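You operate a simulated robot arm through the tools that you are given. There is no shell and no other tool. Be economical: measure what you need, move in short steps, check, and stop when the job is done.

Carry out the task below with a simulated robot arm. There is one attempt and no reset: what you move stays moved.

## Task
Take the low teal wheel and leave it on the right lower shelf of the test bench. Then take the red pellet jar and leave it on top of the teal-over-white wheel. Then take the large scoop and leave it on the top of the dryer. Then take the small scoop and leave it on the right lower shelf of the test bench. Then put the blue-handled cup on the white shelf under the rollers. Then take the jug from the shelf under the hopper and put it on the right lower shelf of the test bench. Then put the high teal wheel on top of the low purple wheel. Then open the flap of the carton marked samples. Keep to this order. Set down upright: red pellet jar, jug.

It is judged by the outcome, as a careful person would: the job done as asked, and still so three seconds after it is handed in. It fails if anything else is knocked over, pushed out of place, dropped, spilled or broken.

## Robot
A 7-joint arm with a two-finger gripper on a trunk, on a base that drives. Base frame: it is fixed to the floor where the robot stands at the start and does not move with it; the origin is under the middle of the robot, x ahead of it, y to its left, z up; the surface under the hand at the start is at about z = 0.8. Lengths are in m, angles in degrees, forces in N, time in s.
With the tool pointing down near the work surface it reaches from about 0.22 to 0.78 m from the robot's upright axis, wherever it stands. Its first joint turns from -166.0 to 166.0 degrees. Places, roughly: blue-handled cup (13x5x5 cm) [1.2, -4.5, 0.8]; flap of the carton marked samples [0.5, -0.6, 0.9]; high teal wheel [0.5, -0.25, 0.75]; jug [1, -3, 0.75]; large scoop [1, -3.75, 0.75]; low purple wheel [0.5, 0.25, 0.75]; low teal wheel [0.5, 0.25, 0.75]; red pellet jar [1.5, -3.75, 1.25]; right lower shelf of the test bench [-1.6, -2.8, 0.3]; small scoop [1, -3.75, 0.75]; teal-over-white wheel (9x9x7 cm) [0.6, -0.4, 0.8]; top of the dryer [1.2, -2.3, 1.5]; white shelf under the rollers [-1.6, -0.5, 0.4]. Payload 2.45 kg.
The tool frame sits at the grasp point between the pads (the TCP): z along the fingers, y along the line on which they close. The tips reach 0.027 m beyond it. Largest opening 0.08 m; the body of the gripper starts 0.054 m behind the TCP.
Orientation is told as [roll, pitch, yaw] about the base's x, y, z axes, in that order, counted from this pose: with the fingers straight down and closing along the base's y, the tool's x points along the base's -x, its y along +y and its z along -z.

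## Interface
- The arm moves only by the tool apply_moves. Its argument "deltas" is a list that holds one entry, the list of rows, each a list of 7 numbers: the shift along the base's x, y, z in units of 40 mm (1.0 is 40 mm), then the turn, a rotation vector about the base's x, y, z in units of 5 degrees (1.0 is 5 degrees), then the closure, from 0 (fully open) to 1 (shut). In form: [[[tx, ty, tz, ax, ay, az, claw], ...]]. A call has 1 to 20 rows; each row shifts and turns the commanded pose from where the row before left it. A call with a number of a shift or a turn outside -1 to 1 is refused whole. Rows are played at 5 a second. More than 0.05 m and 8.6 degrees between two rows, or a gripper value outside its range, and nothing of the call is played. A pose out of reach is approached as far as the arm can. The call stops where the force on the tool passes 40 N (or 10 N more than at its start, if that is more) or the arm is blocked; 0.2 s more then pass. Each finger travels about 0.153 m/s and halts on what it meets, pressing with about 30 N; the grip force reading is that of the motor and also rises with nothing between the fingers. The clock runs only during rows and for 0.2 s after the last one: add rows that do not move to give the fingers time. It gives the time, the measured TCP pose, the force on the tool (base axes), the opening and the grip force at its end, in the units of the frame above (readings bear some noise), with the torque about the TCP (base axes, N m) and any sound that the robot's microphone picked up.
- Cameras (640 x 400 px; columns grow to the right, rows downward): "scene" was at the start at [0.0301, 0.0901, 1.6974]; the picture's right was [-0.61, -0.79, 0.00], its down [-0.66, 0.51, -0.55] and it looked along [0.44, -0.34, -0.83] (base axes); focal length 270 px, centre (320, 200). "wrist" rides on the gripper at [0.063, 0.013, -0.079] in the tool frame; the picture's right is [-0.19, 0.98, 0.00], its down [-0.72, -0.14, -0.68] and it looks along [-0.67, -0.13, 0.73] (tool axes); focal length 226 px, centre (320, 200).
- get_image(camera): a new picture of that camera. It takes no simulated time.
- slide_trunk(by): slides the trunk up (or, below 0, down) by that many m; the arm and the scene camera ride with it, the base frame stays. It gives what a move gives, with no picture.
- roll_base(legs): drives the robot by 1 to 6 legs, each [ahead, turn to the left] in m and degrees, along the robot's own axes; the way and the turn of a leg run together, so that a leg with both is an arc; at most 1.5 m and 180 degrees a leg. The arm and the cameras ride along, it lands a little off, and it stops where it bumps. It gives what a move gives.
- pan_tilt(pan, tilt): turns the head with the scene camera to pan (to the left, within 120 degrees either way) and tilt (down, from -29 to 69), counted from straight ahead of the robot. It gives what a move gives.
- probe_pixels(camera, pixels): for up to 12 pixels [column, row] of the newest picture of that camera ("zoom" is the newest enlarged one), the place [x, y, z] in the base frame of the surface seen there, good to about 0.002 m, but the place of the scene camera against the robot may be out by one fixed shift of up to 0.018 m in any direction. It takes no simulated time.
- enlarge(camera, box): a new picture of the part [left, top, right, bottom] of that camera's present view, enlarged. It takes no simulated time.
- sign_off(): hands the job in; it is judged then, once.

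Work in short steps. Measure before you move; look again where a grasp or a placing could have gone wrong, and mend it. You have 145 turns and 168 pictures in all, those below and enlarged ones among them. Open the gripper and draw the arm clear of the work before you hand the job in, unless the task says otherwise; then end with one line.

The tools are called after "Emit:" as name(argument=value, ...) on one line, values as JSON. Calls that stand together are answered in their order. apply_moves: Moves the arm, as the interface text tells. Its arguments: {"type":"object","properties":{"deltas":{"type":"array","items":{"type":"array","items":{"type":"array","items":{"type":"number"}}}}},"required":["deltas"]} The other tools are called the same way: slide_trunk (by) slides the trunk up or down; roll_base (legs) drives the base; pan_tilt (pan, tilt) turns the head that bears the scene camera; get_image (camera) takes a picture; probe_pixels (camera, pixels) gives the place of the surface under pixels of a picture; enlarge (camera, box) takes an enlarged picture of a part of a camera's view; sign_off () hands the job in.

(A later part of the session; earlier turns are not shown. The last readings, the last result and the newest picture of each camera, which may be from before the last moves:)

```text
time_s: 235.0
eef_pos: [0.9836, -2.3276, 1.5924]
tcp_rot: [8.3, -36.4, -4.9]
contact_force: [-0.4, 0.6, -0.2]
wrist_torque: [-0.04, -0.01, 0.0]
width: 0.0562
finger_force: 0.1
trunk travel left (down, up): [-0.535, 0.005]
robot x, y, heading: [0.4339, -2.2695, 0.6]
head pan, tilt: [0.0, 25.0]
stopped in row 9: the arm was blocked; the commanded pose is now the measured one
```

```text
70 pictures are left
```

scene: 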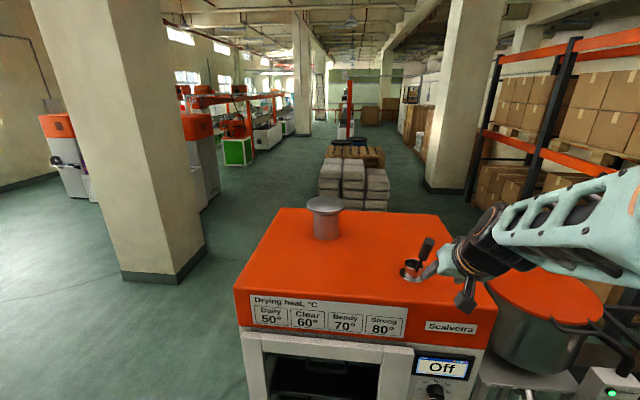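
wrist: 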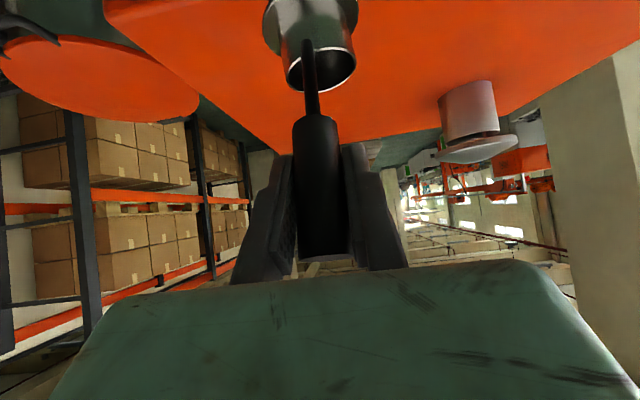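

The arm was blocked in the last row; zoom to see the scoop and hand.

Emit:
enlarge(camera="scene", box=[380, 210, 540, 320])

Emit:
get_image(camera="wrist")

```text
3.64 times, centred on (460, 265) of scene
```

zoom: 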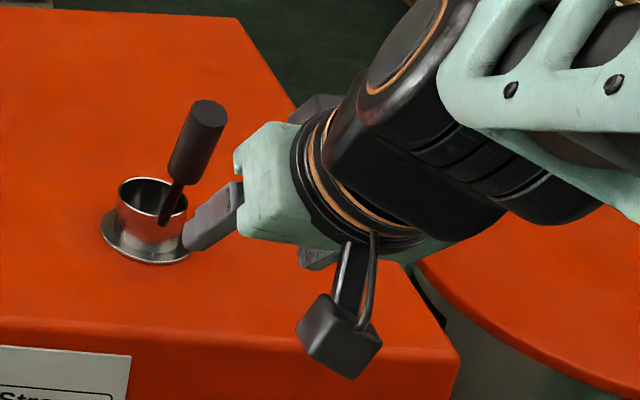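

```text
68 pictures are left
```

wrist: 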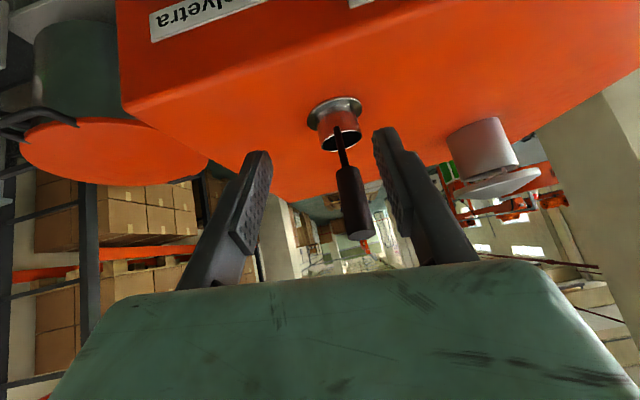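

The scoop stands well; likely the folded elbow touched the head. Back the base away instead.

Emit:
roll_base(legs=[[-0.4, 0]])

Emit:
get_image(camera="scene")

```text
time_s: 237.5
eef_pos: [0.5855, -2.3335, 1.5909]
tcp_rot: [8.4, -36.5, -5.0]
contact_force: [-0.1, -0.4, 0.3]
wrist_torque: [-0.02, -0.01, 0.02]
width: 0.056
finger_force: 0.1
trunk travel left (down, up): [-0.535, 0.005]
robot x, y, heading: [0.0363, -2.2754, 0.2]
head pan, tilt: [0.0, 25.0]
```

```text
67 pictures are left
```

scene: 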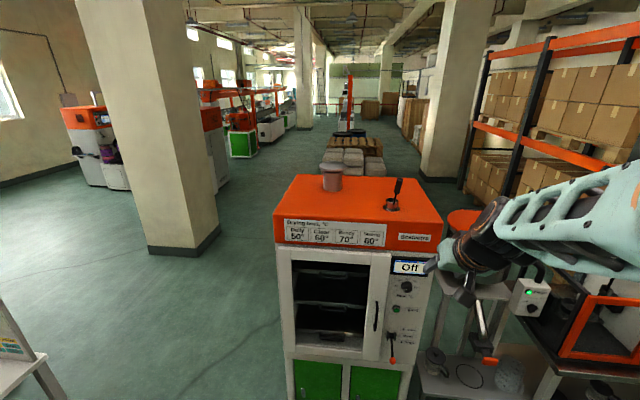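

Large scoop is on the dryer. Lower, restore the tool orientation, and drive back to the scoop bench.

Emit:
slide_trunk(by=-0.2)

Emit:
apply_moves(deltas=[[[0, -0.3, -0.9, -0.4, -0.57, -0.06, 0.3], [0, -0.3, -0.9, -0.4, -0.57, -0.06, 0.3], [0, -0.3, -0.9, -0.4, -0.57, -0.06, 0.3], [0, -0.4, -0.9, 0, 0, 0, 0.3], [0, -0.4, -0.9, 0, 0, 0, 0.3], [0, -0.4, -0.9, 0, 0, 0, 0.3], [0, -0.4, -0.9, 0, 0, 0, 0.3], [0, -0.4, -0.9, 0, 0, 0, 0.3], [0, -0.4, -0.9, 0, 0, 0, 0.3], [0, -0.4, -0.9, 0, 0, 0, 0.3], [0, 0, 0, 0, 0, 0, 0.3]]])

Emit:
roll_base(legs=[[0, -90], [1.3, 0], [0, 90], [0.3, 0]])

Emit:
get_image(camera="wrist")

```text
time_s: 239.6
eef_pos: [0.5854, -2.3342, 1.3915]
tcp_rot: [8.4, -36.4, -5.1]
contact_force: [-0.3, -0.1, -0.8]
wrist_torque: [-0.03, 0.01, -0.02]
width: 0.0559
finger_force: 0.1
trunk travel left (down, up): [-0.335, 0.205]
robot x, y, heading: [0.0415, -2.2761, 0.6]
head pan, tilt: [0.0, 25.0]
```

```text
time_s: 242.0
eef_pos: [0.5882, -2.4828, 1.03]
tcp_rot: [1.1, -45.3, -1.1]
contact_force: [0.0, -0.4, 0.1]
wrist_torque: [0.01, 0.02, 0.0]
width: 0.0561
finger_force: 0.1
trunk travel left (down, up): [-0.335, 0.205]
robot x, y, heading: [0.0386, -2.2723, 0.2]
head pan, tilt: [0.0, 25.0]
```

```text
time_s: 258.0
eef_pos: [0.9139, -3.771, 1.0305]
tcp_rot: [1.1, -45.3, -0.9]
contact_force: [0.0, 0.2, -1.0]
wrist_torque: [0.03, 0.0, 0.0]
width: 0.0561
finger_force: 0.1
trunk travel left (down, up): [-0.335, 0.205]
robot x, y, heading: [0.3587, -3.5642, 0.5]
head pan, tilt: [0.0, 25.0]
```

```text
66 pictures are left
```

wrist: 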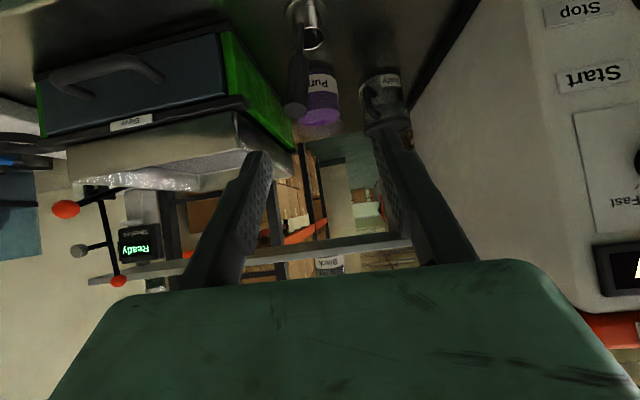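

Small scoop's handle is at about (295,85). Enlarge and probe.

Emit:
enlarge(camera="wrist", box=[260, 0, 356, 120])

Emit:
probe_pixels(camera="wrist", pixels=[[294, 105], [296, 90], [297, 75], [298, 62], [300, 45], [307, 25], [288, 90], [303, 90]])

```text
3.33 times, centred on (308, 60) of wrist
```

zoom: 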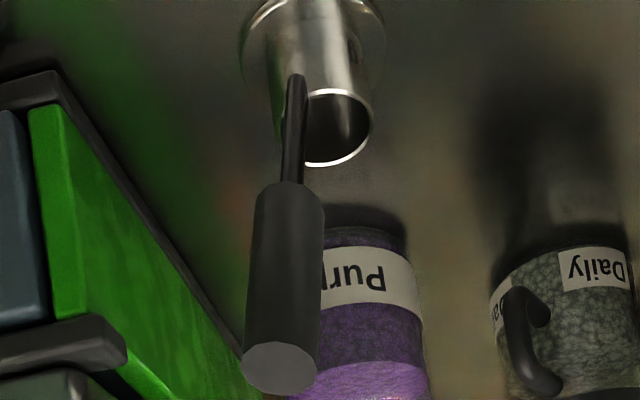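

```text
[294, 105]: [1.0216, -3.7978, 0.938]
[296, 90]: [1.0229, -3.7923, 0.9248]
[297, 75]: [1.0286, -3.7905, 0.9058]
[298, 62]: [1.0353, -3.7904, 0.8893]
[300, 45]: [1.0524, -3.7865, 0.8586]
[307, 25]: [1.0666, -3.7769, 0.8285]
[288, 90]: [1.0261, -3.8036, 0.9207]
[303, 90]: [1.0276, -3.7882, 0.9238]
```

Handle axis ≈(1.037,-3.7935) at z 0.912. Pre-grasp, then in along the tool axis and close.

Emit:
apply_moves(deltas=[[[0.6, -0.3, -0.5, 0, 0, 0, 0.44], [0.6, -0.26, -0.5, 0, 0, 0, 0.44], [0.5, 0, -0.55, 0, 0, 0, 0.44], [0.5, 0, -0.5, 0, 0, 0, 0.44], [0.5, 0, -0.5, 0, 0, 0, 0.44], [0.4, 0, -0.41, 0, 0, 0, 0.44], [0, 0, 0, 0, 0, 0, 0.44]]])

Emit:
get_image(camera="wrist")

```text
time_s: 259.6
eef_pos: [1.0333, -3.791, 0.9108]
tcp_rot: [1.0, -45.4, -1.0]
contact_force: [0.3, -0.2, -0.3]
wrist_torque: [-0.04, 0.01, -0.04]
width: 0.0445
finger_force: 0.0
trunk travel left (down, up): [-0.335, 0.205]
robot x, y, heading: [0.3633, -3.5629, 0.6]
head pan, tilt: [0.0, 25.0]
```

```text
64 pictures are left
```

wrist: 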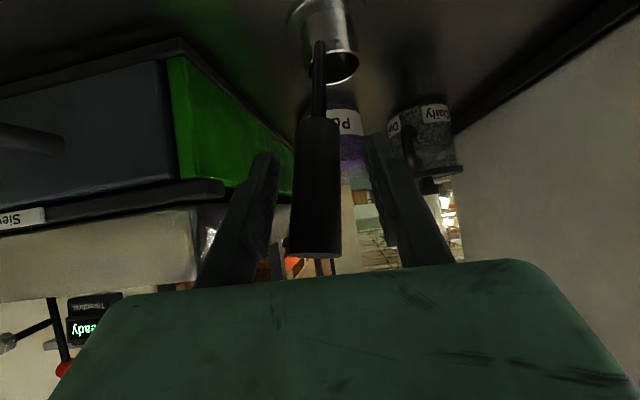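

Handle is centred. Close, lift, and retract; then drive to the test bench.

Emit:
apply_moves(deltas=[[[0, 0, 0, 0, 0, 0, 0.7], [0, 0, 0, 0, 0, 0, 1], [0, 0, 0, 0, 0, 0, 1], [0, 0, 0, 0, 0, 0, 1], [0, 0, 0.3, 0, 0, 0, 1], [0, 0, 0.7, 0, 0, 0, 1], [0, 0, 0.9, 0, 0, 0, 1], [0, 0, 0.9, 0, 0, 0, 1], [-0.6, 0, 0.5, 0, 0, 0, 1], [-0.8, 0, 0, 0, 0, 0, 1], [-0.8, 0, 0, 0, 0, 0, 1], [0, 0, 0, 0, 0, 0, 1]]])

Emit:
get_image(camera="wrist")

```text
time_s: 262.2
eef_pos: [0.949, -3.7923, 1.043]
tcp_rot: [1.1, -45.3, -1.0]
contact_force: [-0.1, 0.5, -2.4]
wrist_torque: [0.02, 0.06, -0.01]
width: 0.0222
finger_force: 30.3
trunk travel left (down, up): [-0.335, 0.205]
robot x, y, heading: [0.3624, -3.5624, 0.5]
head pan, tilt: [0.0, 25.0]
```

```text
63 pictures are left
```

wrist: 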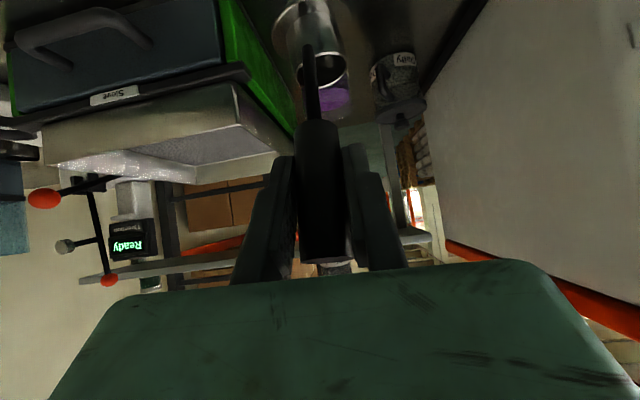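

Held. Drive to the test bench: stop about (-0.5,-2.76) facing it.

Emit:
roll_base(legs=[[-0.4, 0], [0, 90], [0.8, 0], [0, 90], [0.4, 0]])

Emit:
slide_trunk(by=-0.33)

Emit:
pan_tilt(pan=0, tilt=40)

Emit:
get_image(camera="scene")

```text
time_s: 278.4
eef_pos: [-1.0055, -2.497, 1.0421]
tcp_rot: [1.1, -45.2, 176.9]
contact_force: [0.0, -0.5, -1.9]
wrist_torque: [-0.03, -0.04, 0.01]
width: 0.0224
finger_force: 30.1
trunk travel left (down, up): [-0.335, 0.205]
robot x, y, heading: [-0.4234, -2.7501, 177.8]
head pan, tilt: [0.0, 25.0]
```

```text
time_s: 281.6
eef_pos: [-1.0039, -2.4988, 0.7128]
tcp_rot: [1.0, -45.3, 176.9]
contact_force: [0.2, 0.1, -2.1]
wrist_torque: [0.02, -0.08, 0.01]
width: 0.0221
finger_force: 30.2
trunk travel left (down, up): [-0.005, 0.535]
robot x, y, heading: [-0.4267, -2.745, 178.0]
head pan, tilt: [0.0, 25.0]
```

```text
time_s: 282.4
eef_pos: [-1.0033, -2.4971, 0.7122]
tcp_rot: [1.1, -45.3, 177.0]
contact_force: [0.9, 0.2, -2.1]
wrist_torque: [-0.01, -0.04, -0.02]
width: 0.0221
finger_force: 30.2
trunk travel left (down, up): [-0.005, 0.535]
robot x, y, heading: [-0.423, -2.7472, 178.3]
head pan, tilt: [0.0, 40.0]
```

```text
62 pictures are left
```

scene: 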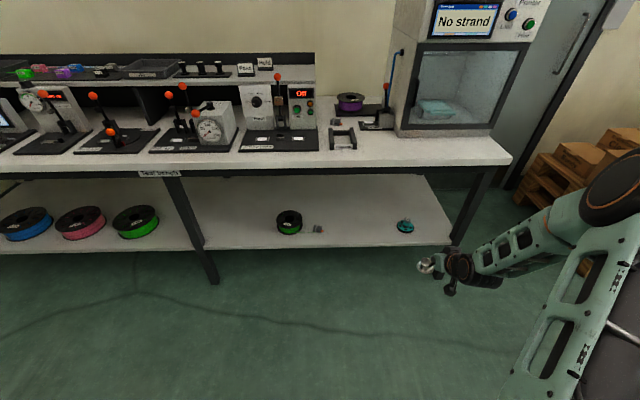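

Move the scoop to TCP (-1.13,-2.58,0.48), then drive ahead 0.31.

Emit:
apply_moves(deltas=[[[-0.45, -0.3, -0.84, 0, 0, 0, 1], [-0.45, -0.3, -0.84, 0, 0, 0, 1], [-0.45, -0.3, -0.84, 0, 0, 0, 1], [-0.45, -0.3, -0.84, 0, 0, 0, 1], [-0.45, -0.3, -0.84, 0, 0, 0, 1], [-0.45, -0.3, -0.84, 0, 0, 0, 1], [-0.45, -0.3, -0.74, 0, 0, 0, 1], [0, 0, 0, 0, 0, 0, 1]]])

Emit:
roll_base(legs=[[0.31, 0]])

Emit:
get_image(camera="wrist")

Emit:
enlarge(camera="scene", box=[260, 160, 500, 310])

```text
time_s: 284.2
eef_pos: [-1.1325, -2.5847, 0.4811]
tcp_rot: [1.0, -45.2, 176.9]
contact_force: [0.0, 0.7, -1.9]
wrist_torque: [0.04, -0.07, 0.02]
width: 0.0223
finger_force: 30.1
trunk travel left (down, up): [-0.005, 0.535]
robot x, y, heading: [-0.4255, -2.7461, 178.3]
head pan, tilt: [0.0, 40.0]
```

```text
time_s: 286.2
eef_pos: [-1.4312, -2.5747, 0.4823]
tcp_rot: [1.1, -45.2, 177.0]
contact_force: [-0.5, 0.2, -1.9]
wrist_torque: [-0.02, -0.09, 0.03]
width: 0.0221
finger_force: 30.2
trunk travel left (down, up): [-0.005, 0.535]
robot x, y, heading: [-0.7219, -2.7397, 178.1]
head pan, tilt: [0.0, 40.0]
```

```text
61 pictures are left
```

wrist: 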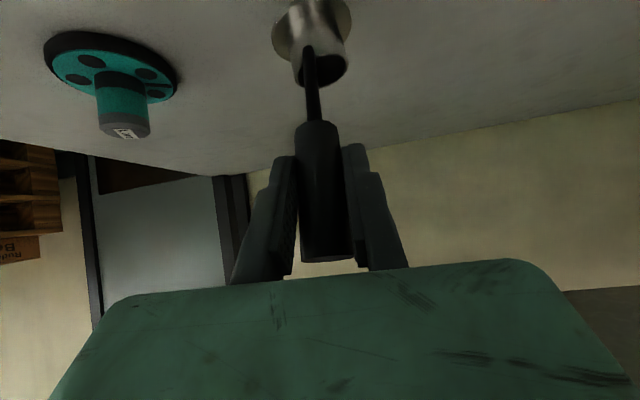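

```text
2.67 times, centred on (380, 235) of scene
```

zoom: 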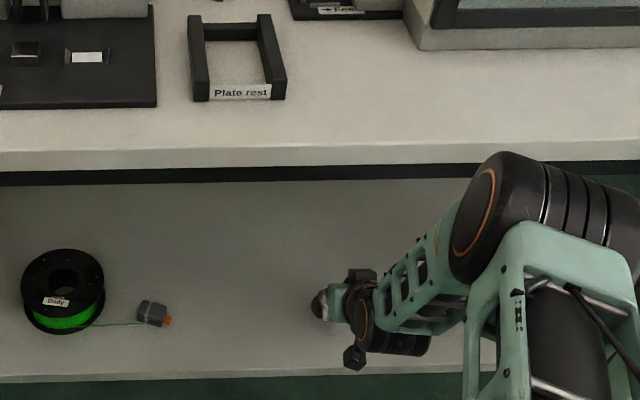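

Good clearance. Lower to contact (expected TCP 0.447).

Emit:
apply_moves(deltas=[[[0, 0, -0.4, 0, 0, 0, 1], [0, 0, -0.3, 0, 0, 0, 1], [0, 0, -0.1, 0, 0, 0, 1], [0, 0, -0.05, 0, 0, 0, 1], [0, 0, 0, 0, 0, 0, 1]]])

Emit:
apply_moves(deltas=[[[0, 0, -0.04, 0, 0, 0, 1], [0, 0, 0, 0, 0, 0, 1]]])

```text
time_s: 287.4
eef_pos: [-1.4318, -2.575, 0.4482]
tcp_rot: [1.1, -45.3, 177.0]
contact_force: [0.8, -1.2, 2.4]
wrist_torque: [-0.16, 0.07, 0.01]
width: 0.0218
finger_force: 29.8
trunk travel left (down, up): [-0.005, 0.535]
robot x, y, heading: [-0.7266, -2.7363, 178.1]
head pan, tilt: [0.0, 40.0]
```

```text
time_s: 288.1
eef_pos: [-1.4312, -2.5751, 0.4488]
tcp_rot: [1.0, -45.5, 177.0]
contact_force: [3.3, 1.0, 11.4]
wrist_torque: [-0.15, 0.31, 0.02]
width: 0.0222
finger_force: 29.9
trunk travel left (down, up): [-0.005, 0.535]
robot x, y, heading: [-0.7243, -2.7389, 178.1]
head pan, tilt: [0.0, 40.0]
```

Contact made. Ease 1 mm, open, withdraw up along the tool axis, then look.

Emit:
apply_moves(deltas=[[[0, 0, 0.04, 0, 0, 0, 1], [0, 0, 0, 0, 0, 0, 0.7], [0, 0, 0, 0, 0, 0, 0.3], [0, 0, 0, 0, 0, 0, 0.3], [0.4, 0, 0.4, 0, 0, 0, 0.3], [0.6, 0, 0.5, 0, 0, 0, 0.3], [0.6, 0, 0.4, 0, 0, 0, 0.3], [0, 0, 0, 0, 0, 0, 0.3]]])

Emit:
get_image(camera="wrist")

```text
time_s: 289.9
eef_pos: [-1.3664, -2.5732, 0.4997]
tcp_rot: [1.0, -45.2, 176.9]
contact_force: [-0.4, 0.7, 0.0]
wrist_torque: [-0.02, 0.01, 0.0]
width: 0.0557
finger_force: 0.0
trunk travel left (down, up): [-0.005, 0.535]
robot x, y, heading: [-0.7293, -2.7383, 178.3]
head pan, tilt: [0.0, 40.0]
```

```text
59 pictures are left
```

wrist: 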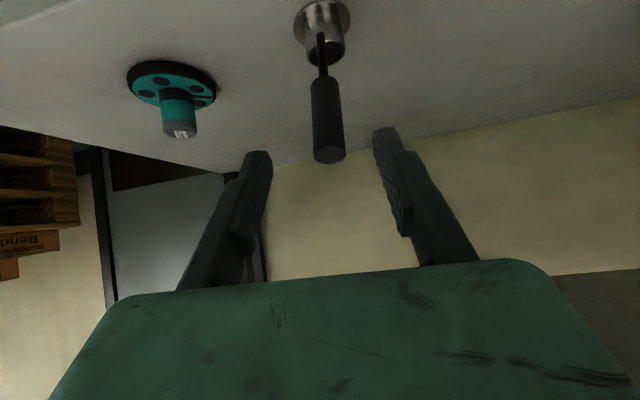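

Small scoop placed. Back out, raise, and drive to the far end of the mixer bench for the blue-handled cup.

Emit:
roll_base(legs=[[-0.35, 0]])

Emit:
slide_trunk(by=0.33)

Emit:
apply_moves(deltas=[[[0.3, 0.3, 0.9, 0, 0, 0, 0.3], [0.3, 0.3, 0.9, 0, 0, 0, 0.3], [0.3, 0.3, 0.9, 0, 0, 0, 0.3], [0.3, 0.3, 0.9, 0, 0, 0, 0.3], [0.3, 0.3, 0.9, 0, 0, 0, 0.3], [0.3, 0.3, 0.9, 0, 0, 0, 0.3], [0.3, 0.3, 0.9, 0, 0, 0, 0.3], [0, 0, 0, 0, 0, 0, 0.3]]])

Emit:
roll_base(legs=[[0, 92], [1.45, 0], [0, 90], [0.65, 0]])

Emit:
get_image(camera="scene")

```text
time_s: 292.1
eef_pos: [-1.0125, -2.5854, 0.5009]
tcp_rot: [1.1, -45.2, 177.1]
contact_force: [0.7, 1.0, 0.1]
wrist_torque: [0.0, -0.01, -0.01]
width: 0.0562
finger_force: 0.0
trunk travel left (down, up): [-0.005, 0.535]
robot x, y, heading: [-0.3722, -2.7509, 178.3]
head pan, tilt: [0.0, 40.0]
```

```text
time_s: 295.4
eef_pos: [-1.0123, -2.5861, 0.8305]
tcp_rot: [1.2, -45.3, 177.1]
contact_force: [-0.5, 0.5, 0.0]
wrist_torque: [-0.02, 0.0, 0.01]
width: 0.0561
finger_force: 0.0
trunk travel left (down, up): [-0.335, 0.205]
robot x, y, heading: [-0.3703, -2.7469, 178.4]
head pan, tilt: [0.0, 40.0]
```

```text
time_s: 297.2
eef_pos: [-0.9281, -2.5045, 1.0833]
tcp_rot: [1.1, -45.1, 177.2]
contact_force: [0.7, -0.2, 0.3]
wrist_torque: [-0.03, 0.02, -0.03]
width: 0.0561
finger_force: 0.1
trunk travel left (down, up): [-0.335, 0.205]
robot x, y, heading: [-0.3742, -2.751, 178.1]
head pan, tilt: [0.0, 40.0]
```

```text
time_s: 315.4
eef_pos: [0.7726, -4.4991, 1.0831]
tcp_rot: [1.1, -45.1, -4.6]
contact_force: [0.6, 0.4, 0.1]
wrist_torque: [-0.01, -0.03, 0.03]
width: 0.0559
finger_force: 0.0
trunk travel left (down, up): [-0.335, 0.205]
robot x, y, heading: [0.2201, -4.2387, -3.3]
head pan, tilt: [0.0, 40.0]
```

```text
58 pictures are left
```

scene: 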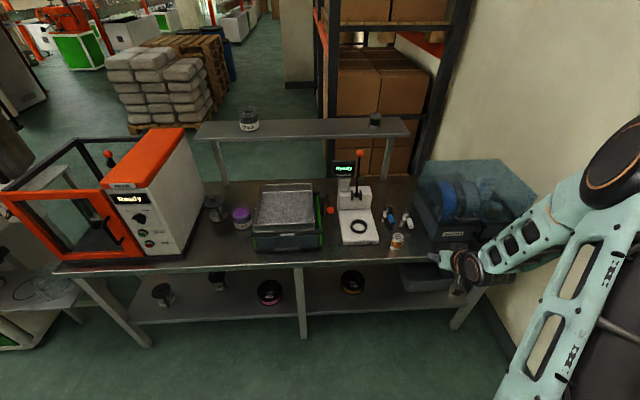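

Items are at about (390-410,215-240). Enlarge and probe.

Emit:
enlarge(camera="scene", box=[370, 195, 434, 255])

Emit:
enlarge(camera="scene", box=[376, 200, 424, 232])

Emit:
probe_pixels(camera="zoom", pixels=[[200, 150], [220, 250], [300, 180], [380, 250], [300, 300], [150, 120], [180, 90], [350, 120], [100, 300], [400, 300], [240, 320], [270, 380]])

```text
6.67 times, centred on (402, 225) of scene
```

zoom: 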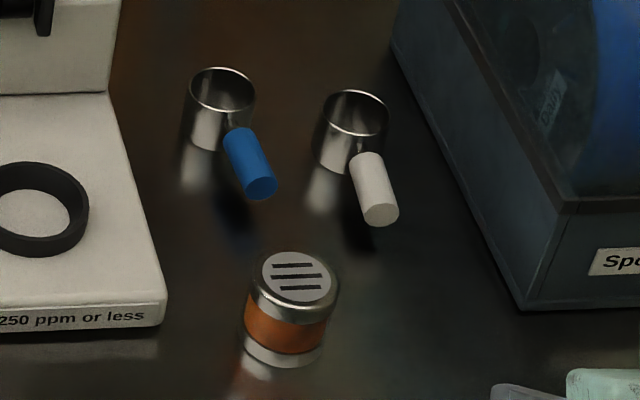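

```text
12.50 times, centred on (400, 216) of scene
```

zoom: 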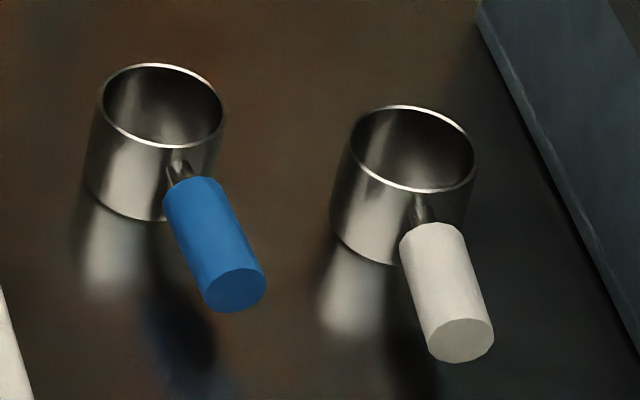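

```text
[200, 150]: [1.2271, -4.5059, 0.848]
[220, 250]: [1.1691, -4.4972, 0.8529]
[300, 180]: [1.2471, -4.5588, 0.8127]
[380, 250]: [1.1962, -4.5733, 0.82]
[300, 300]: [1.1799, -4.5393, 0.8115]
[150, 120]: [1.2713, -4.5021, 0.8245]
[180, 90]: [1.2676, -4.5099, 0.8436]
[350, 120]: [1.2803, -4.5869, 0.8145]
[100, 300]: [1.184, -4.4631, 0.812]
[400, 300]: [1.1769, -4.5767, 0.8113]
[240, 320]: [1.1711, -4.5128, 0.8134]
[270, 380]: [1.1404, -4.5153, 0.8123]
```

Probe handle ends and the shaker jar in front.

Emit:
probe_pixels(camera="zoom", pixels=[[237, 292], [225, 270], [210, 230], [195, 195], [182, 172], [245, 260], [190, 240], [160, 75], [110, 130], [215, 130]])

Emit:
enlarge(camera="scene", box=[370, 220, 434, 260])

Emit:
probe_pixels(camera="zoom", pixels=[[280, 120], [280, 160], [240, 165], [325, 165], [280, 215], [285, 100]])

```text
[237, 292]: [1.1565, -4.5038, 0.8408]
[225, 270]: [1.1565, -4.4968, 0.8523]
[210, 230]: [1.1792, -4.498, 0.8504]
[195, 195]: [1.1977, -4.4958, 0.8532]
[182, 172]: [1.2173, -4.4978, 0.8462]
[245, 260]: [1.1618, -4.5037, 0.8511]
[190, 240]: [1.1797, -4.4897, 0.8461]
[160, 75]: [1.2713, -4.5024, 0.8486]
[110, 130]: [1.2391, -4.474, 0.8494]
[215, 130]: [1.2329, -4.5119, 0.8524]
```

```text
10.00 times, centred on (402, 240) of scene
```

zoom: 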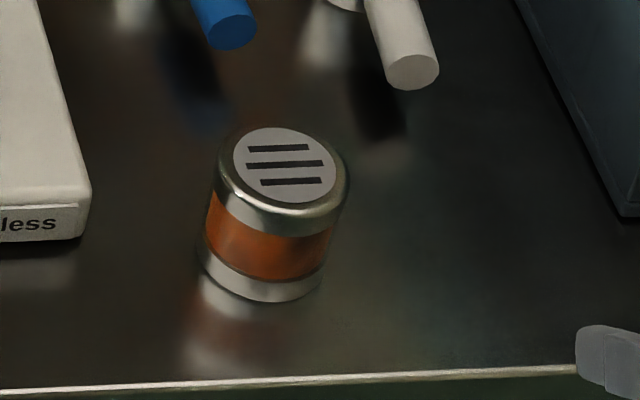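

```text
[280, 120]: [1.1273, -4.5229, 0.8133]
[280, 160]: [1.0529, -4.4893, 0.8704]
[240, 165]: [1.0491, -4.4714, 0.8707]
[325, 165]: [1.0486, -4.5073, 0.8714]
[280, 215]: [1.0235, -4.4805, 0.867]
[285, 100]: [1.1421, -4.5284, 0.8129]
```

The shaker stands right in front of the handle, so I use a steeper tool (pitch −25°) coming from above. Reorient, drive 0.3 m nearer, and look with the wrist camera.

Emit:
apply_moves(deltas=[[[0, 0.2, 0.5, 0, 1, 0.4, 0.4], [0, 0.2, 0.5, 0, 1, 0.4, 0.4], [0, 0.2, 0.3, 0, 1, 0.4, 0.4], [0, 0.2, 0, 0, 1, 0.4, 0.4], [0, 0, 0, 0, 0, 0, 0.4]]])

Emit:
roll_base(legs=[[0.27, 0]])

Emit:
get_image(camera="wrist")

```text
time_s: 316.6
eef_pos: [0.7726, -4.466, 1.1357]
tcp_rot: [0.8, -25.1, 3.5]
contact_force: [0.2, -0.4, 0.4]
wrist_torque: [0.01, -0.01, -0.02]
width: 0.0479
finger_force: 0.0
trunk travel left (down, up): [-0.335, 0.205]
robot x, y, heading: [0.2221, -4.2397, -3.7]
head pan, tilt: [0.0, 40.0]
```

```text
time_s: 318.6
eef_pos: [1.0515, -4.4785, 1.1353]
tcp_rot: [0.9, -25.2, 3.9]
contact_force: [0.3, 0.0, -0.1]
wrist_torque: [0.02, -0.01, 0.0]
width: 0.048
finger_force: 0.0
trunk travel left (down, up): [-0.335, 0.205]
robot x, y, heading: [0.502, -4.2571, -3.0]
head pan, tilt: [0.0, 40.0]
```

```text
54 pictures are left
```

wrist: 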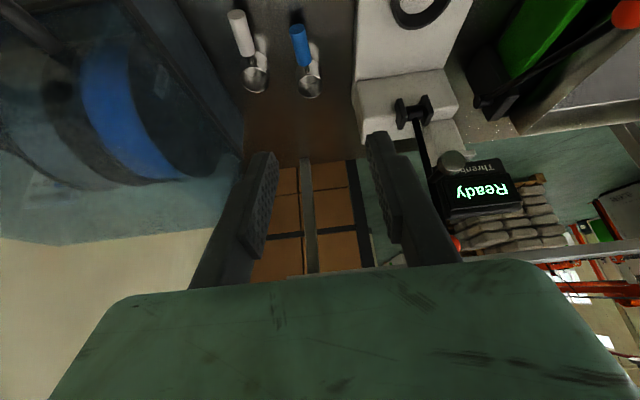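

Emit:
enlarge(camera="wrist", box=[260, 0, 356, 110])

Emit:
probe_pixels(camera="wrist", pixels=[[298, 28], [300, 40], [302, 52], [304, 62], [295, 42], [306, 42], [308, 90], [308, 80], [330, 30], [340, 60]])

```text
3.64 times, centred on (308, 55) of wrist
```

zoom: 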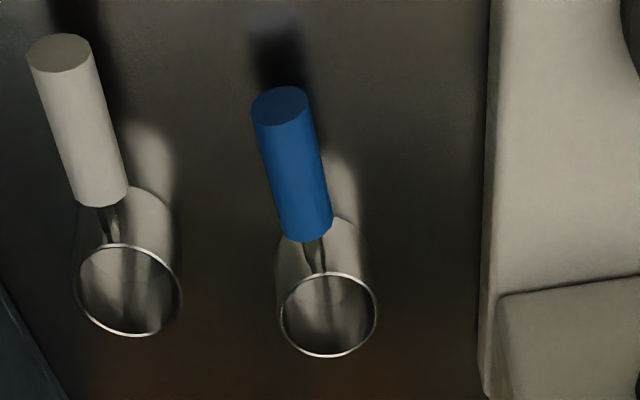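

```text
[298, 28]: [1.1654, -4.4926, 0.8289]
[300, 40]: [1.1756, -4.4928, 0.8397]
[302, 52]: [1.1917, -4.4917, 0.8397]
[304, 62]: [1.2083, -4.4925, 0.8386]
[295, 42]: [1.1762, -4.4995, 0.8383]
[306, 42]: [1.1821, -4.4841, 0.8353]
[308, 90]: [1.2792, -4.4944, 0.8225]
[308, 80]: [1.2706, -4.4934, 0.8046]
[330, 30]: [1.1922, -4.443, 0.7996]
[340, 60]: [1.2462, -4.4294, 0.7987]
```

Handle runs along x at y=-4.492, axis z≈0.829, x 1.163–1.215. Align yaw to 0, go above, then descend to TCP (1.19,-4.492,0.834).

Emit:
apply_moves(deltas=[[[0.7, -0.08, -0.8, 0, 0, -0.4, 0.4], [0.7, -0.08, -0.8, 0, 0, -0.38, 0.4], [0.7, -0.08, -0.8, 0, 0, 0, 0.4], [0.7, -0.08, -0.8, 0, 0, 0, 0.4], [0.5, -0.02, -0.9, 0, 0, 0, 0.4], [0.1, 0, -0.9, 0, 0, 0, 0.4], [0, 0, 0, 0, 0, 0, 0.4]]])

Emit:
get_image(camera="wrist")

```text
time_s: 320.1
eef_pos: [1.1859, -4.4922, 0.9352]
tcp_rot: [0.8, -25.4, 0.0]
contact_force: [-0.2, -0.6, -0.3]
wrist_torque: [-0.01, 0.01, -0.04]
width: 0.0482
finger_force: 0.0
trunk travel left (down, up): [-0.335, 0.205]
robot x, y, heading: [0.5002, -4.2529, -3.2]
head pan, tilt: [0.0, 40.0]
```

```text
52 pictures are left
```

wrist: 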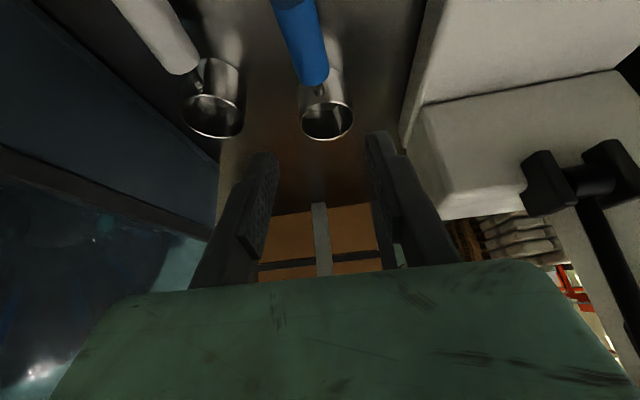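

Descend 0.1 m and check before closing.

Emit:
apply_moves(deltas=[[[0.05, 0, -0.8, 0, 0, 0, 0.4], [0.05, 0, -0.8, 0, 0, 0, 0.4], [0, 0, -0.6, 0, 0, 0, 0.4], [0, 0, -0.32, 0, 0, 0, 0.4], [0, 0, 0, 0, 0, 0, 0.4]]])

Emit:
get_image(camera="wrist")

```text
time_s: 321.4
eef_pos: [1.1896, -4.4921, 0.8348]
tcp_rot: [0.9, -25.2, 0.0]
contact_force: [-0.4, 0.3, -0.1]
wrist_torque: [0.0, -0.01, -0.03]
width: 0.0483
finger_force: 0.0
trunk travel left (down, up): [-0.335, 0.205]
robot x, y, heading: [0.5019, -4.2546, -2.9]
head pan, tilt: [0.0, 40.0]
```

```text
51 pictures are left
```

wrist: 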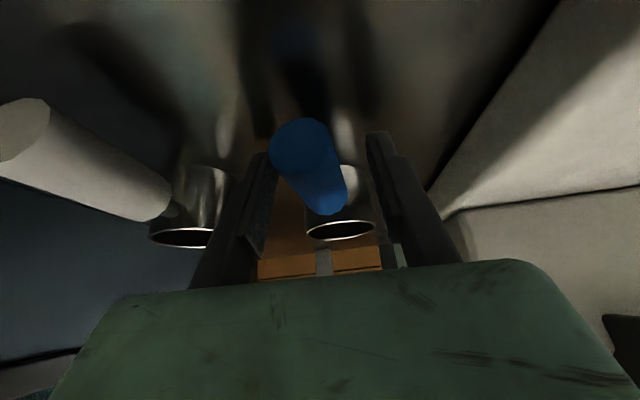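

Handle sits between the fingers. Close and lift.

Emit:
apply_moves(deltas=[[[0, 0, 0, 0, 0, 0, 0.7], [0, 0, 0, 0, 0, 0, 1], [0, 0, 0, 0, 0, 0, 1], [0, 0, 0, 0, 0, 0, 1], [0, 0, 0.3, 0, 0, 0, 1], [0, 0, 0.6, 0, 0, 0, 1], [0, 0, 0.9, 0, 0, 0, 1], [0, 0, 0.9, 0, 0, 0, 1], [0, 0, 0.9, 0, 0, 0, 1], [-0.7, 0.3, 0.5, 0, 0, 0, 1], [-0.8, 0.3, 0, 0, 0, 0, 1], [-0.8, 0.3, 0, 0, 0, 0, 1], [-0.8, 0.3, 0, 0, 0, 0, 1], [0, 0, 0, 0, 0, 0, 1]]])

Emit:
get_image(camera="wrist")

```text
time_s: 324.4
eef_pos: [1.0704, -4.4445, 0.9986]
tcp_rot: [0.9, -25.3, 0.0]
contact_force: [-0.7, 0.6, -2.0]
wrist_torque: [0.05, 0.06, 0.01]
width: 0.0232
finger_force: 29.9
trunk travel left (down, up): [-0.335, 0.205]
robot x, y, heading: [0.4989, -4.2553, -3.2]
head pan, tilt: [0.0, 40.0]
```

```text
50 pictures are left
```

wrist: 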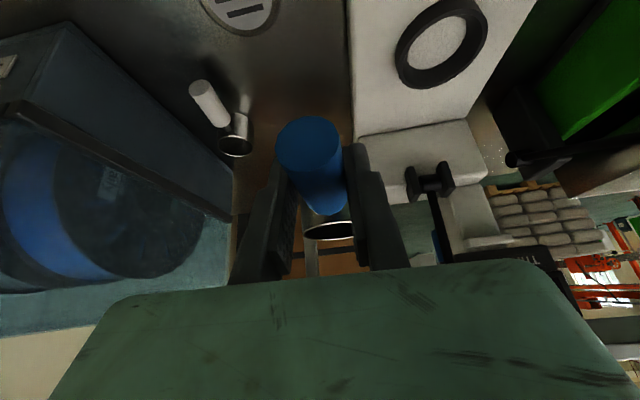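

Cup held level. Drive to the roller table.

Emit:
roll_base(legs=[[-0.65, 0], [0, 95], [1.5, 0], [1.5, 0], [0.5, 0], [0, 88]])

Emit:
get_image(camera="scene")

```text
time_s: 352.4
eef_pos: [-0.9229, -0.5649, 0.9985]
tcp_rot: [0.8, -25.3, -176.2]
contact_force: [-0.7, -0.1, -1.8]
wrist_torque: [0.03, -0.08, 0.02]
width: 0.0231
finger_force: 30.0
trunk travel left (down, up): [-0.335, 0.205]
robot x, y, heading: [-0.3435, -0.7152, -179.3]
head pan, tilt: [0.0, 40.0]
```

```text
49 pictures are left
```

scene: 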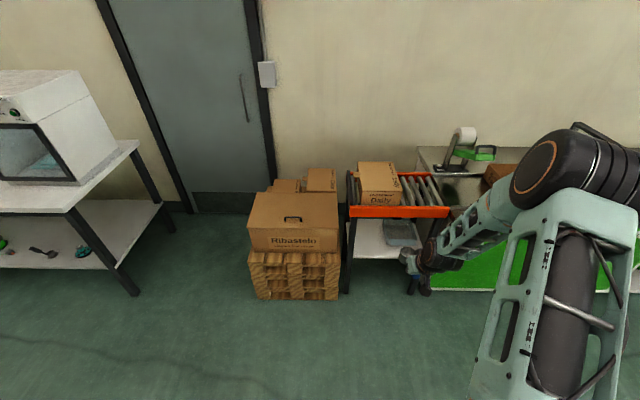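

Roller table is at (350-450,170-290). Enlarge and probe the white shelf.

Emit:
enlarge(camera="scene", box=[330, 150, 490, 300])

Emit:
probe_pixels(camera="scene", pixels=[[365, 240], [365, 255], [380, 257], [420, 240], [400, 233], [400, 247], [360, 211], [430, 211], [360, 218], [347, 280], [410, 280], [380, 235]])

```text
2.67 times, centred on (410, 225) of scene
```

zoom: 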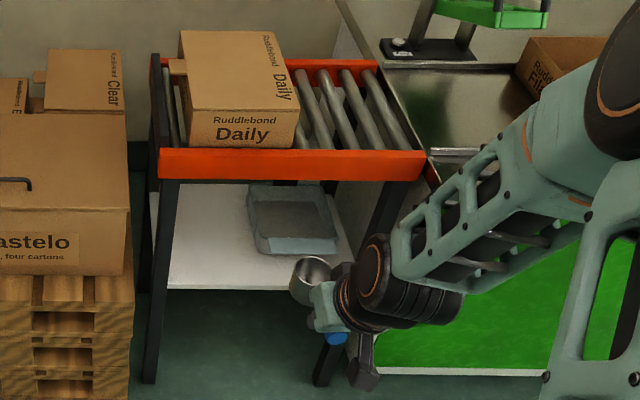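

```text
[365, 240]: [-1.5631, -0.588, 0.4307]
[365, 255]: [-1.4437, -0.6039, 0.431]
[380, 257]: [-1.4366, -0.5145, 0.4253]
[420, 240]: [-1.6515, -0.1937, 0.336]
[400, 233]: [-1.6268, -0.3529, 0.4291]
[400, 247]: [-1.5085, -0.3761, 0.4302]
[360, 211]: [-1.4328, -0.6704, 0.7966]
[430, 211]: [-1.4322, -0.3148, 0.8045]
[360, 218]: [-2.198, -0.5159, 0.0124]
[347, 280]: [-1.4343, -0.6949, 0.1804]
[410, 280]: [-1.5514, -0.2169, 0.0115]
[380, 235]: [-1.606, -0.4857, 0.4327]
```

Shelf z≈0.418, front x≈-1.44, rail above ends ≈0.75; the left part (y≈-0.6) is free. Lower the trunk, extend the arm in front of the table, align yaw, and check clearances.

Emit:
slide_trunk(by=-0.33)

Emit:
apply_moves(deltas=[[[-0.9, -0.1, -0.6, 0, 0, -0.2, 1], [-0.9, -0.1, -0.6, 0, 0, -0.2, 1], [-0.9, -0.1, -0.6, 0, 0, -0.2, 1], [-0.9, -0.1, -0.7, 0, 0, -0.16, 1], [-0.8, -0.1, -0.7, 0, 0, 0, 1], [0, -0.1, -0.7, 0, 0, 0, 1], [0, 0, 0, 0, 0, 0, 1]]])

Emit:
get_image(camera="scene")

```text
time_s: 355.7
eef_pos: [-0.9226, -0.5647, 0.6681]
tcp_rot: [1.0, -25.2, -176.3]
contact_force: [-0.3, -0.1, -1.0]
wrist_torque: [0.02, -0.11, 0.03]
width: 0.0228
finger_force: 30.1
trunk travel left (down, up): [-0.005, 0.535]
robot x, y, heading: [-0.3386, -0.7192, -179.4]
head pan, tilt: [0.0, 40.0]
```

```text
time_s: 357.3
eef_pos: [-1.0985, -0.586, 0.512]
tcp_rot: [0.9, -25.3, 180.0]
contact_force: [-0.3, -0.3, -2.0]
wrist_torque: [0.03, -0.1, -0.01]
width: 0.0232
finger_force: 29.9
trunk travel left (down, up): [-0.005, 0.535]
robot x, y, heading: [-0.3424, -0.7146, -179.0]
head pan, tilt: [0.0, 40.0]
```

```text
47 pictures are left
```

scene: 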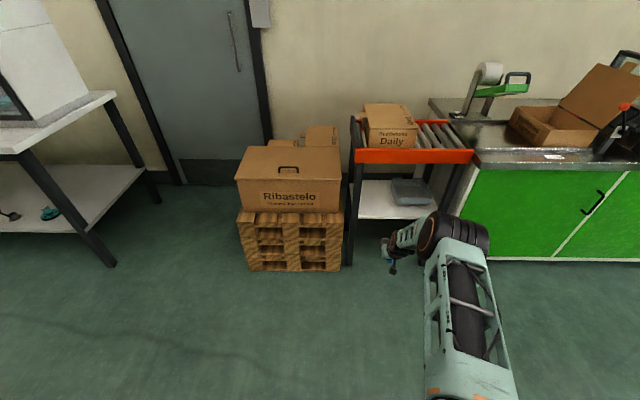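

Emit:
enlarge(camera="scene", box=[330, 130, 500, 290])

Emit:
probe_pixels(camera="scene", pixels=[[430, 222], [425, 235], [415, 232], [405, 235], [400, 245], [395, 262], [395, 160], [440, 215], [380, 218], [375, 212], [395, 200], [360, 165]])

```text
2.50 times, centred on (415, 210) of scene
```

zoom: 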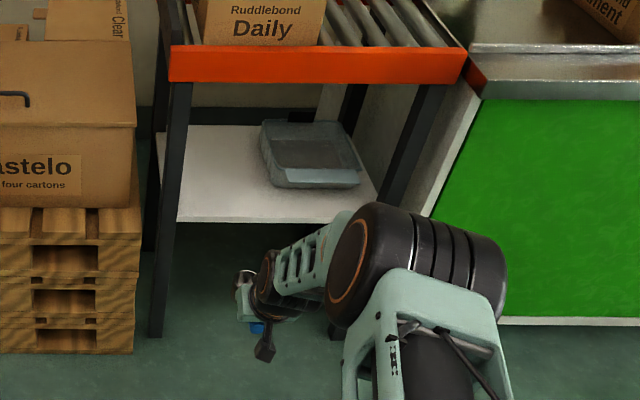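

```text
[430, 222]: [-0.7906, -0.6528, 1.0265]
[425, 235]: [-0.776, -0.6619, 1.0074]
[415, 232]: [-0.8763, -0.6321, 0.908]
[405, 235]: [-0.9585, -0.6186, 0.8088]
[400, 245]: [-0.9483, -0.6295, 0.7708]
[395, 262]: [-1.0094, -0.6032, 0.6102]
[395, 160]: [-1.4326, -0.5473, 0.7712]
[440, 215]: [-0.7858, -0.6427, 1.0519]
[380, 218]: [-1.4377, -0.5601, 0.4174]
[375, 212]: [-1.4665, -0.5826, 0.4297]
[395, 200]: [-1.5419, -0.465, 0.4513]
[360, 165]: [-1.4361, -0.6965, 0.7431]
```

Forearm is 0.14 m behind the TCP at rail height: TCP at -1.465 leaves ~0.1 m. Drive ahead 0.365.

Emit:
roll_base(legs=[[0.365, 0]])

Emit:
get_image(camera="wrist")

Emit:
enlarge(camera="scene", box=[330, 130, 500, 290])

```text
time_s: 359.6
eef_pos: [-1.464, -0.5956, 0.5125]
tcp_rot: [0.9, -25.3, -179.7]
contact_force: [0.1, 1.0, -2.5]
wrist_torque: [0.01, -0.08, 0.02]
width: 0.023
finger_force: 29.5
trunk travel left (down, up): [-0.005, 0.535]
robot x, y, heading: [-0.7106, -0.7241, -178.9]
head pan, tilt: [0.0, 40.0]
```

```text
45 pictures are left
```

wrist: 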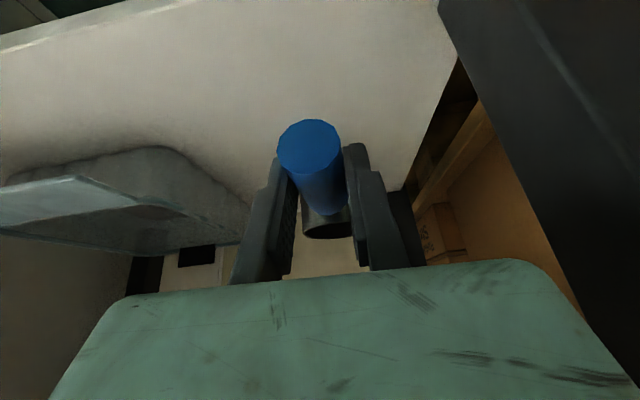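

```text
2.50 times, centred on (415, 210) of scene
```

zoom: 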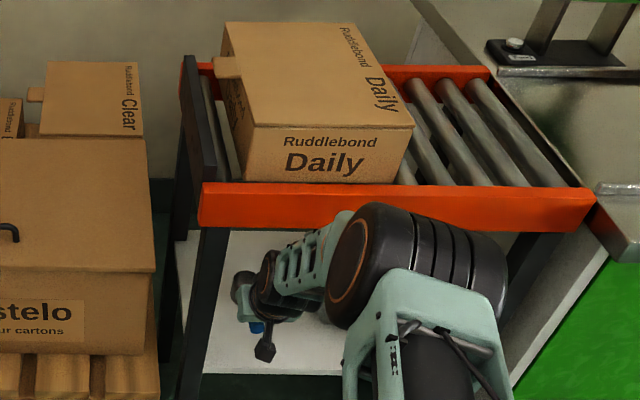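

Probe the shelf height and tray edge by wrist.

Emit:
probe_pixels(camera="wrist", pixels=[[200, 60], [380, 80], [230, 120], [240, 190], [370, 140], [540, 100], [100, 30]])

Emit:
apply_moves(deltas=[[[0, 0, -0.5, 0, 0, 0, 1], [0, 0, -0.5, 0, 0, 0, 1], [0, 0, -0.2, 0, 0, 0, 1], [0, 0, 0, 0, 0, 0, 1]]])

```text
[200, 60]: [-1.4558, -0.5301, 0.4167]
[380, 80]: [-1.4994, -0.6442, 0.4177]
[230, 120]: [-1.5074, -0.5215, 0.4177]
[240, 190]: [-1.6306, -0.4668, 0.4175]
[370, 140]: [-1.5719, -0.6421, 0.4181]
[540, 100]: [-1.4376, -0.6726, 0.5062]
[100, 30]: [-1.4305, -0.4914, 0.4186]
```

```text
time_s: 360.6
eef_pos: [-1.4636, -0.5965, 0.4641]
tcp_rot: [0.8, -25.3, -179.6]
contact_force: [0.2, -0.6, -2.0]
wrist_torque: [0.05, -0.1, 0.0]
width: 0.0231
finger_force: 30.3
trunk travel left (down, up): [-0.005, 0.535]
robot x, y, heading: [-0.7081, -0.721, -179.0]
head pan, tilt: [0.0, 40.0]
```

Shelf 0.4178; contact expected at 0.4535. Lower in small steps.

Emit:
apply_moves(deltas=[[[0, 0, -0.13, 0, 0, 0, 1], [0, 0, -0.06, 0, 0, 0, 1], [0, 0, -0.05, 0, 0, 0, 1], [0, 0, 0, 0, 0, 0, 1]]])

```text
time_s: 361.6
eef_pos: [-1.4622, -0.5955, 0.455]
tcp_rot: [0.9, -25.3, -179.6]
contact_force: [-0.5, -0.3, -1.1]
wrist_torque: [-0.02, -0.07, -0.06]
width: 0.0232
finger_force: 30.2
trunk travel left (down, up): [-0.005, 0.535]
robot x, y, heading: [-0.7065, -0.7234, -179.0]
head pan, tilt: [0.0, 40.0]
```

Emit:
apply_moves(deltas=[[[0, 0, -0.04, 0, 0, 0, 1], [0, 0, 0, 0, 0, 0, 1]]])

```text
time_s: 362.2
eef_pos: [-1.4629, -0.5964, 0.4539]
tcp_rot: [0.9, -25.3, -179.7]
contact_force: [-0.8, -0.1, -1.2]
wrist_torque: [0.01, -0.08, 0.0]
width: 0.0231
finger_force: 30.3
trunk travel left (down, up): [-0.005, 0.535]
robot x, y, heading: [-0.7084, -0.7231, -179.1]
head pan, tilt: [0.0, 40.0]
```

Emit:
apply_moves(deltas=[[[0, 0, -0.05, 0, 0, 0, 1], [0, 0, 0, 0, 0, 0, 1]]])

```text
time_s: 362.8
eef_pos: [-1.4633, -0.5958, 0.4519]
tcp_rot: [0.9, -25.5, -179.7]
contact_force: [1.4, 0.3, 11.0]
wrist_torque: [0.02, 0.98, 0.0]
width: 0.0232
finger_force: 30.3
trunk travel left (down, up): [-0.005, 0.535]
robot x, y, heading: [-0.7023, -0.7228, -178.9]
head pan, tilt: [0.0, 40.0]
```

Contact at the cup. Ease 1 mm, open, withdraw up along the tool, and look.

Emit:
apply_moves(deltas=[[[0, 0, 0.04, 0, 0, 0, 1], [0, 0, 0, 0, 0, 0, 0.7], [0, 0, 0, 0, 0, 0, 0.45], [0, 0, 0, 0, 0, 0, 0.45], [0.1, 0, 0.3, 0, 0, 0, 0.45], [0.3, 0, 0.6, 0, 0, 0, 0.45], [0.4, 0, 0.6, 0, 0, 0, 0.45], [0.6, 0, 0.2, 0, 0, 0, 0.45], [0, 0, 0, 0, 0, 0, 0.45]]])

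Emit:
get_image(camera="wrist")

```text
time_s: 364.8
eef_pos: [-1.4073, -0.5968, 0.5204]
tcp_rot: [0.7, -25.3, -179.7]
contact_force: [-0.1, 0.1, 0.0]
wrist_torque: [-0.03, 0.04, -0.01]
width: 0.0442
finger_force: 0.1
trunk travel left (down, up): [-0.005, 0.535]
robot x, y, heading: [-0.7076, -0.723, -179.1]
head pan, tilt: [0.0, 40.0]
```

```text
43 pictures are left
```

wrist: 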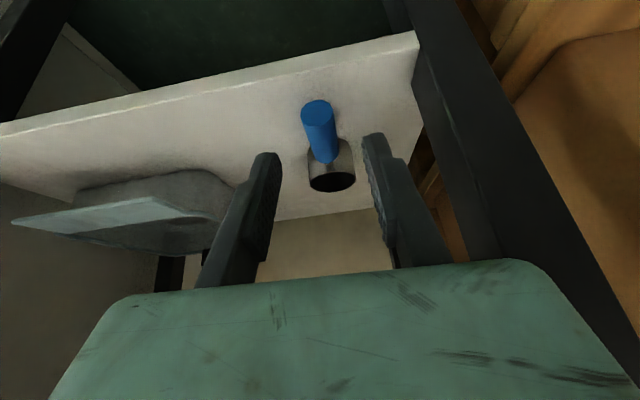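

Cup stands on the white shelf. Back out, raise, and drive to the hopper stand for the jug.

Emit:
roll_base(legs=[[-0.4, 0]])

Emit:
slide_trunk(by=0.33)

Emit:
apply_moves(deltas=[[[0.5, 0.3, 0.8, 0, -0.8, 0, 0], [0.5, 0.3, 0.8, 0, -0.8, 0, 0], [0.5, 0.3, 0.8, 0, -0.8, 0, 0], [0.5, 0.3, 0.8, 0, -0.8, 0, 0], [0.5, 0.3, 0.8, 0, -0.8, 0, 0], [0, 0, 0, 0, 0, 0, 0]]])

Emit:
roll_base(legs=[[0, 90], [1.5, 0], [0.75, 0], [0, 90]])

Emit:
get_image(camera="scene")

```text
time_s: 367.3
eef_pos: [-1.0019, -0.5942, 0.5196]
tcp_rot: [0.8, -25.3, -179.2]
contact_force: [-0.3, -0.4, -1.0]
wrist_torque: [0.02, -0.01, -0.01]
width: 0.044
finger_force: 0.0
trunk travel left (down, up): [-0.005, 0.535]
robot x, y, heading: [-0.3033, -0.7153, -178.1]
head pan, tilt: [0.0, 40.0]
```

```text
time_s: 370.6
eef_pos: [-1.0007, -0.594, 0.8494]
tcp_rot: [0.9, -25.3, -179.3]
contact_force: [-0.4, 0.7, 0.4]
wrist_torque: [0.01, -0.01, -0.03]
width: 0.0439
finger_force: 0.1
trunk travel left (down, up): [-0.335, 0.205]
robot x, y, heading: [-0.2978, -0.7133, -178.4]
head pan, tilt: [0.0, 40.0]
```

```text
time_s: 372.0
eef_pos: [-0.8998, -0.5327, 1.0101]
tcp_rot: [1.1, -5.3, -179.2]
contact_force: [0.1, 0.8, -0.1]
wrist_torque: [0.0, -0.04, -0.02]
width: 0.0799
finger_force: 0.1
trunk travel left (down, up): [-0.335, 0.205]
robot x, y, heading: [-0.2999, -0.7105, -178.5]
head pan, tilt: [0.0, 40.0]
```

```text
time_s: 391.1
eef_pos: [0.3964, -3.1419, 1.0101]
tcp_rot: [1.0, -5.3, 2.1]
contact_force: [0.6, 0.1, -0.1]
wrist_torque: [-0.02, 0.01, 0.01]
width: 0.0799
finger_force: 0.1
trunk travel left (down, up): [-0.335, 0.205]
robot x, y, heading: [-0.2099, -2.9753, 3.1]
head pan, tilt: [0.0, 40.0]
```

```text
42 pictures are left
```

scene: 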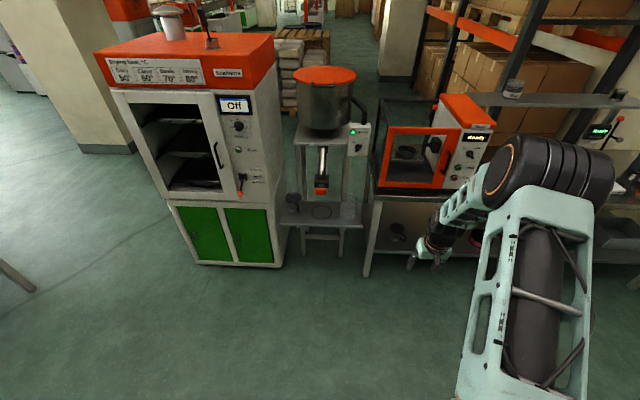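

Enlarge the hopper shelf (280-370,185-235).

Emit:
enlarge(camera="scene", box=[270, 160, 374, 240])

Emit:
probe_pixels(camera="zoom", pixels=[[130, 245], [130, 280], [100, 250], [160, 255], [130, 225], [300, 180], [490, 250], [490, 285], [450, 300], [310, 330], [300, 310], [535, 290]])

```text
5.00 times, centred on (322, 200) of scene
```

zoom: 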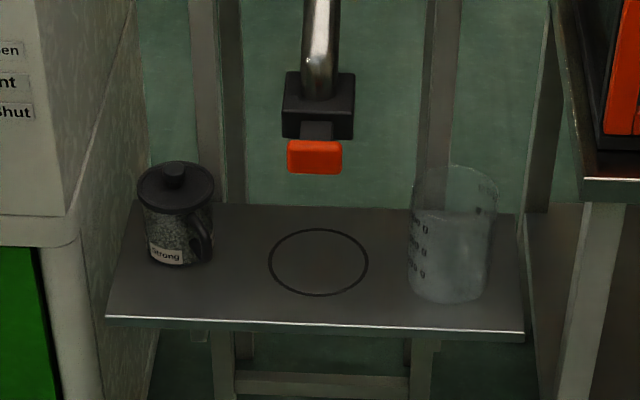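

```text
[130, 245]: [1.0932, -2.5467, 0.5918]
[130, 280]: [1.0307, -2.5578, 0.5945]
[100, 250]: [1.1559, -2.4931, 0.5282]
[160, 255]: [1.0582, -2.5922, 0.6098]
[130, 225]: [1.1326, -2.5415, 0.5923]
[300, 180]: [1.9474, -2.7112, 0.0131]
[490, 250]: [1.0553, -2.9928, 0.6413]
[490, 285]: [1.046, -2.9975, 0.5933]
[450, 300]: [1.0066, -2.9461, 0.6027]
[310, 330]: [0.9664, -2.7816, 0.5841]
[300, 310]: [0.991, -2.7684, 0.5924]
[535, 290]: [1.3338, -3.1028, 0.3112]
```

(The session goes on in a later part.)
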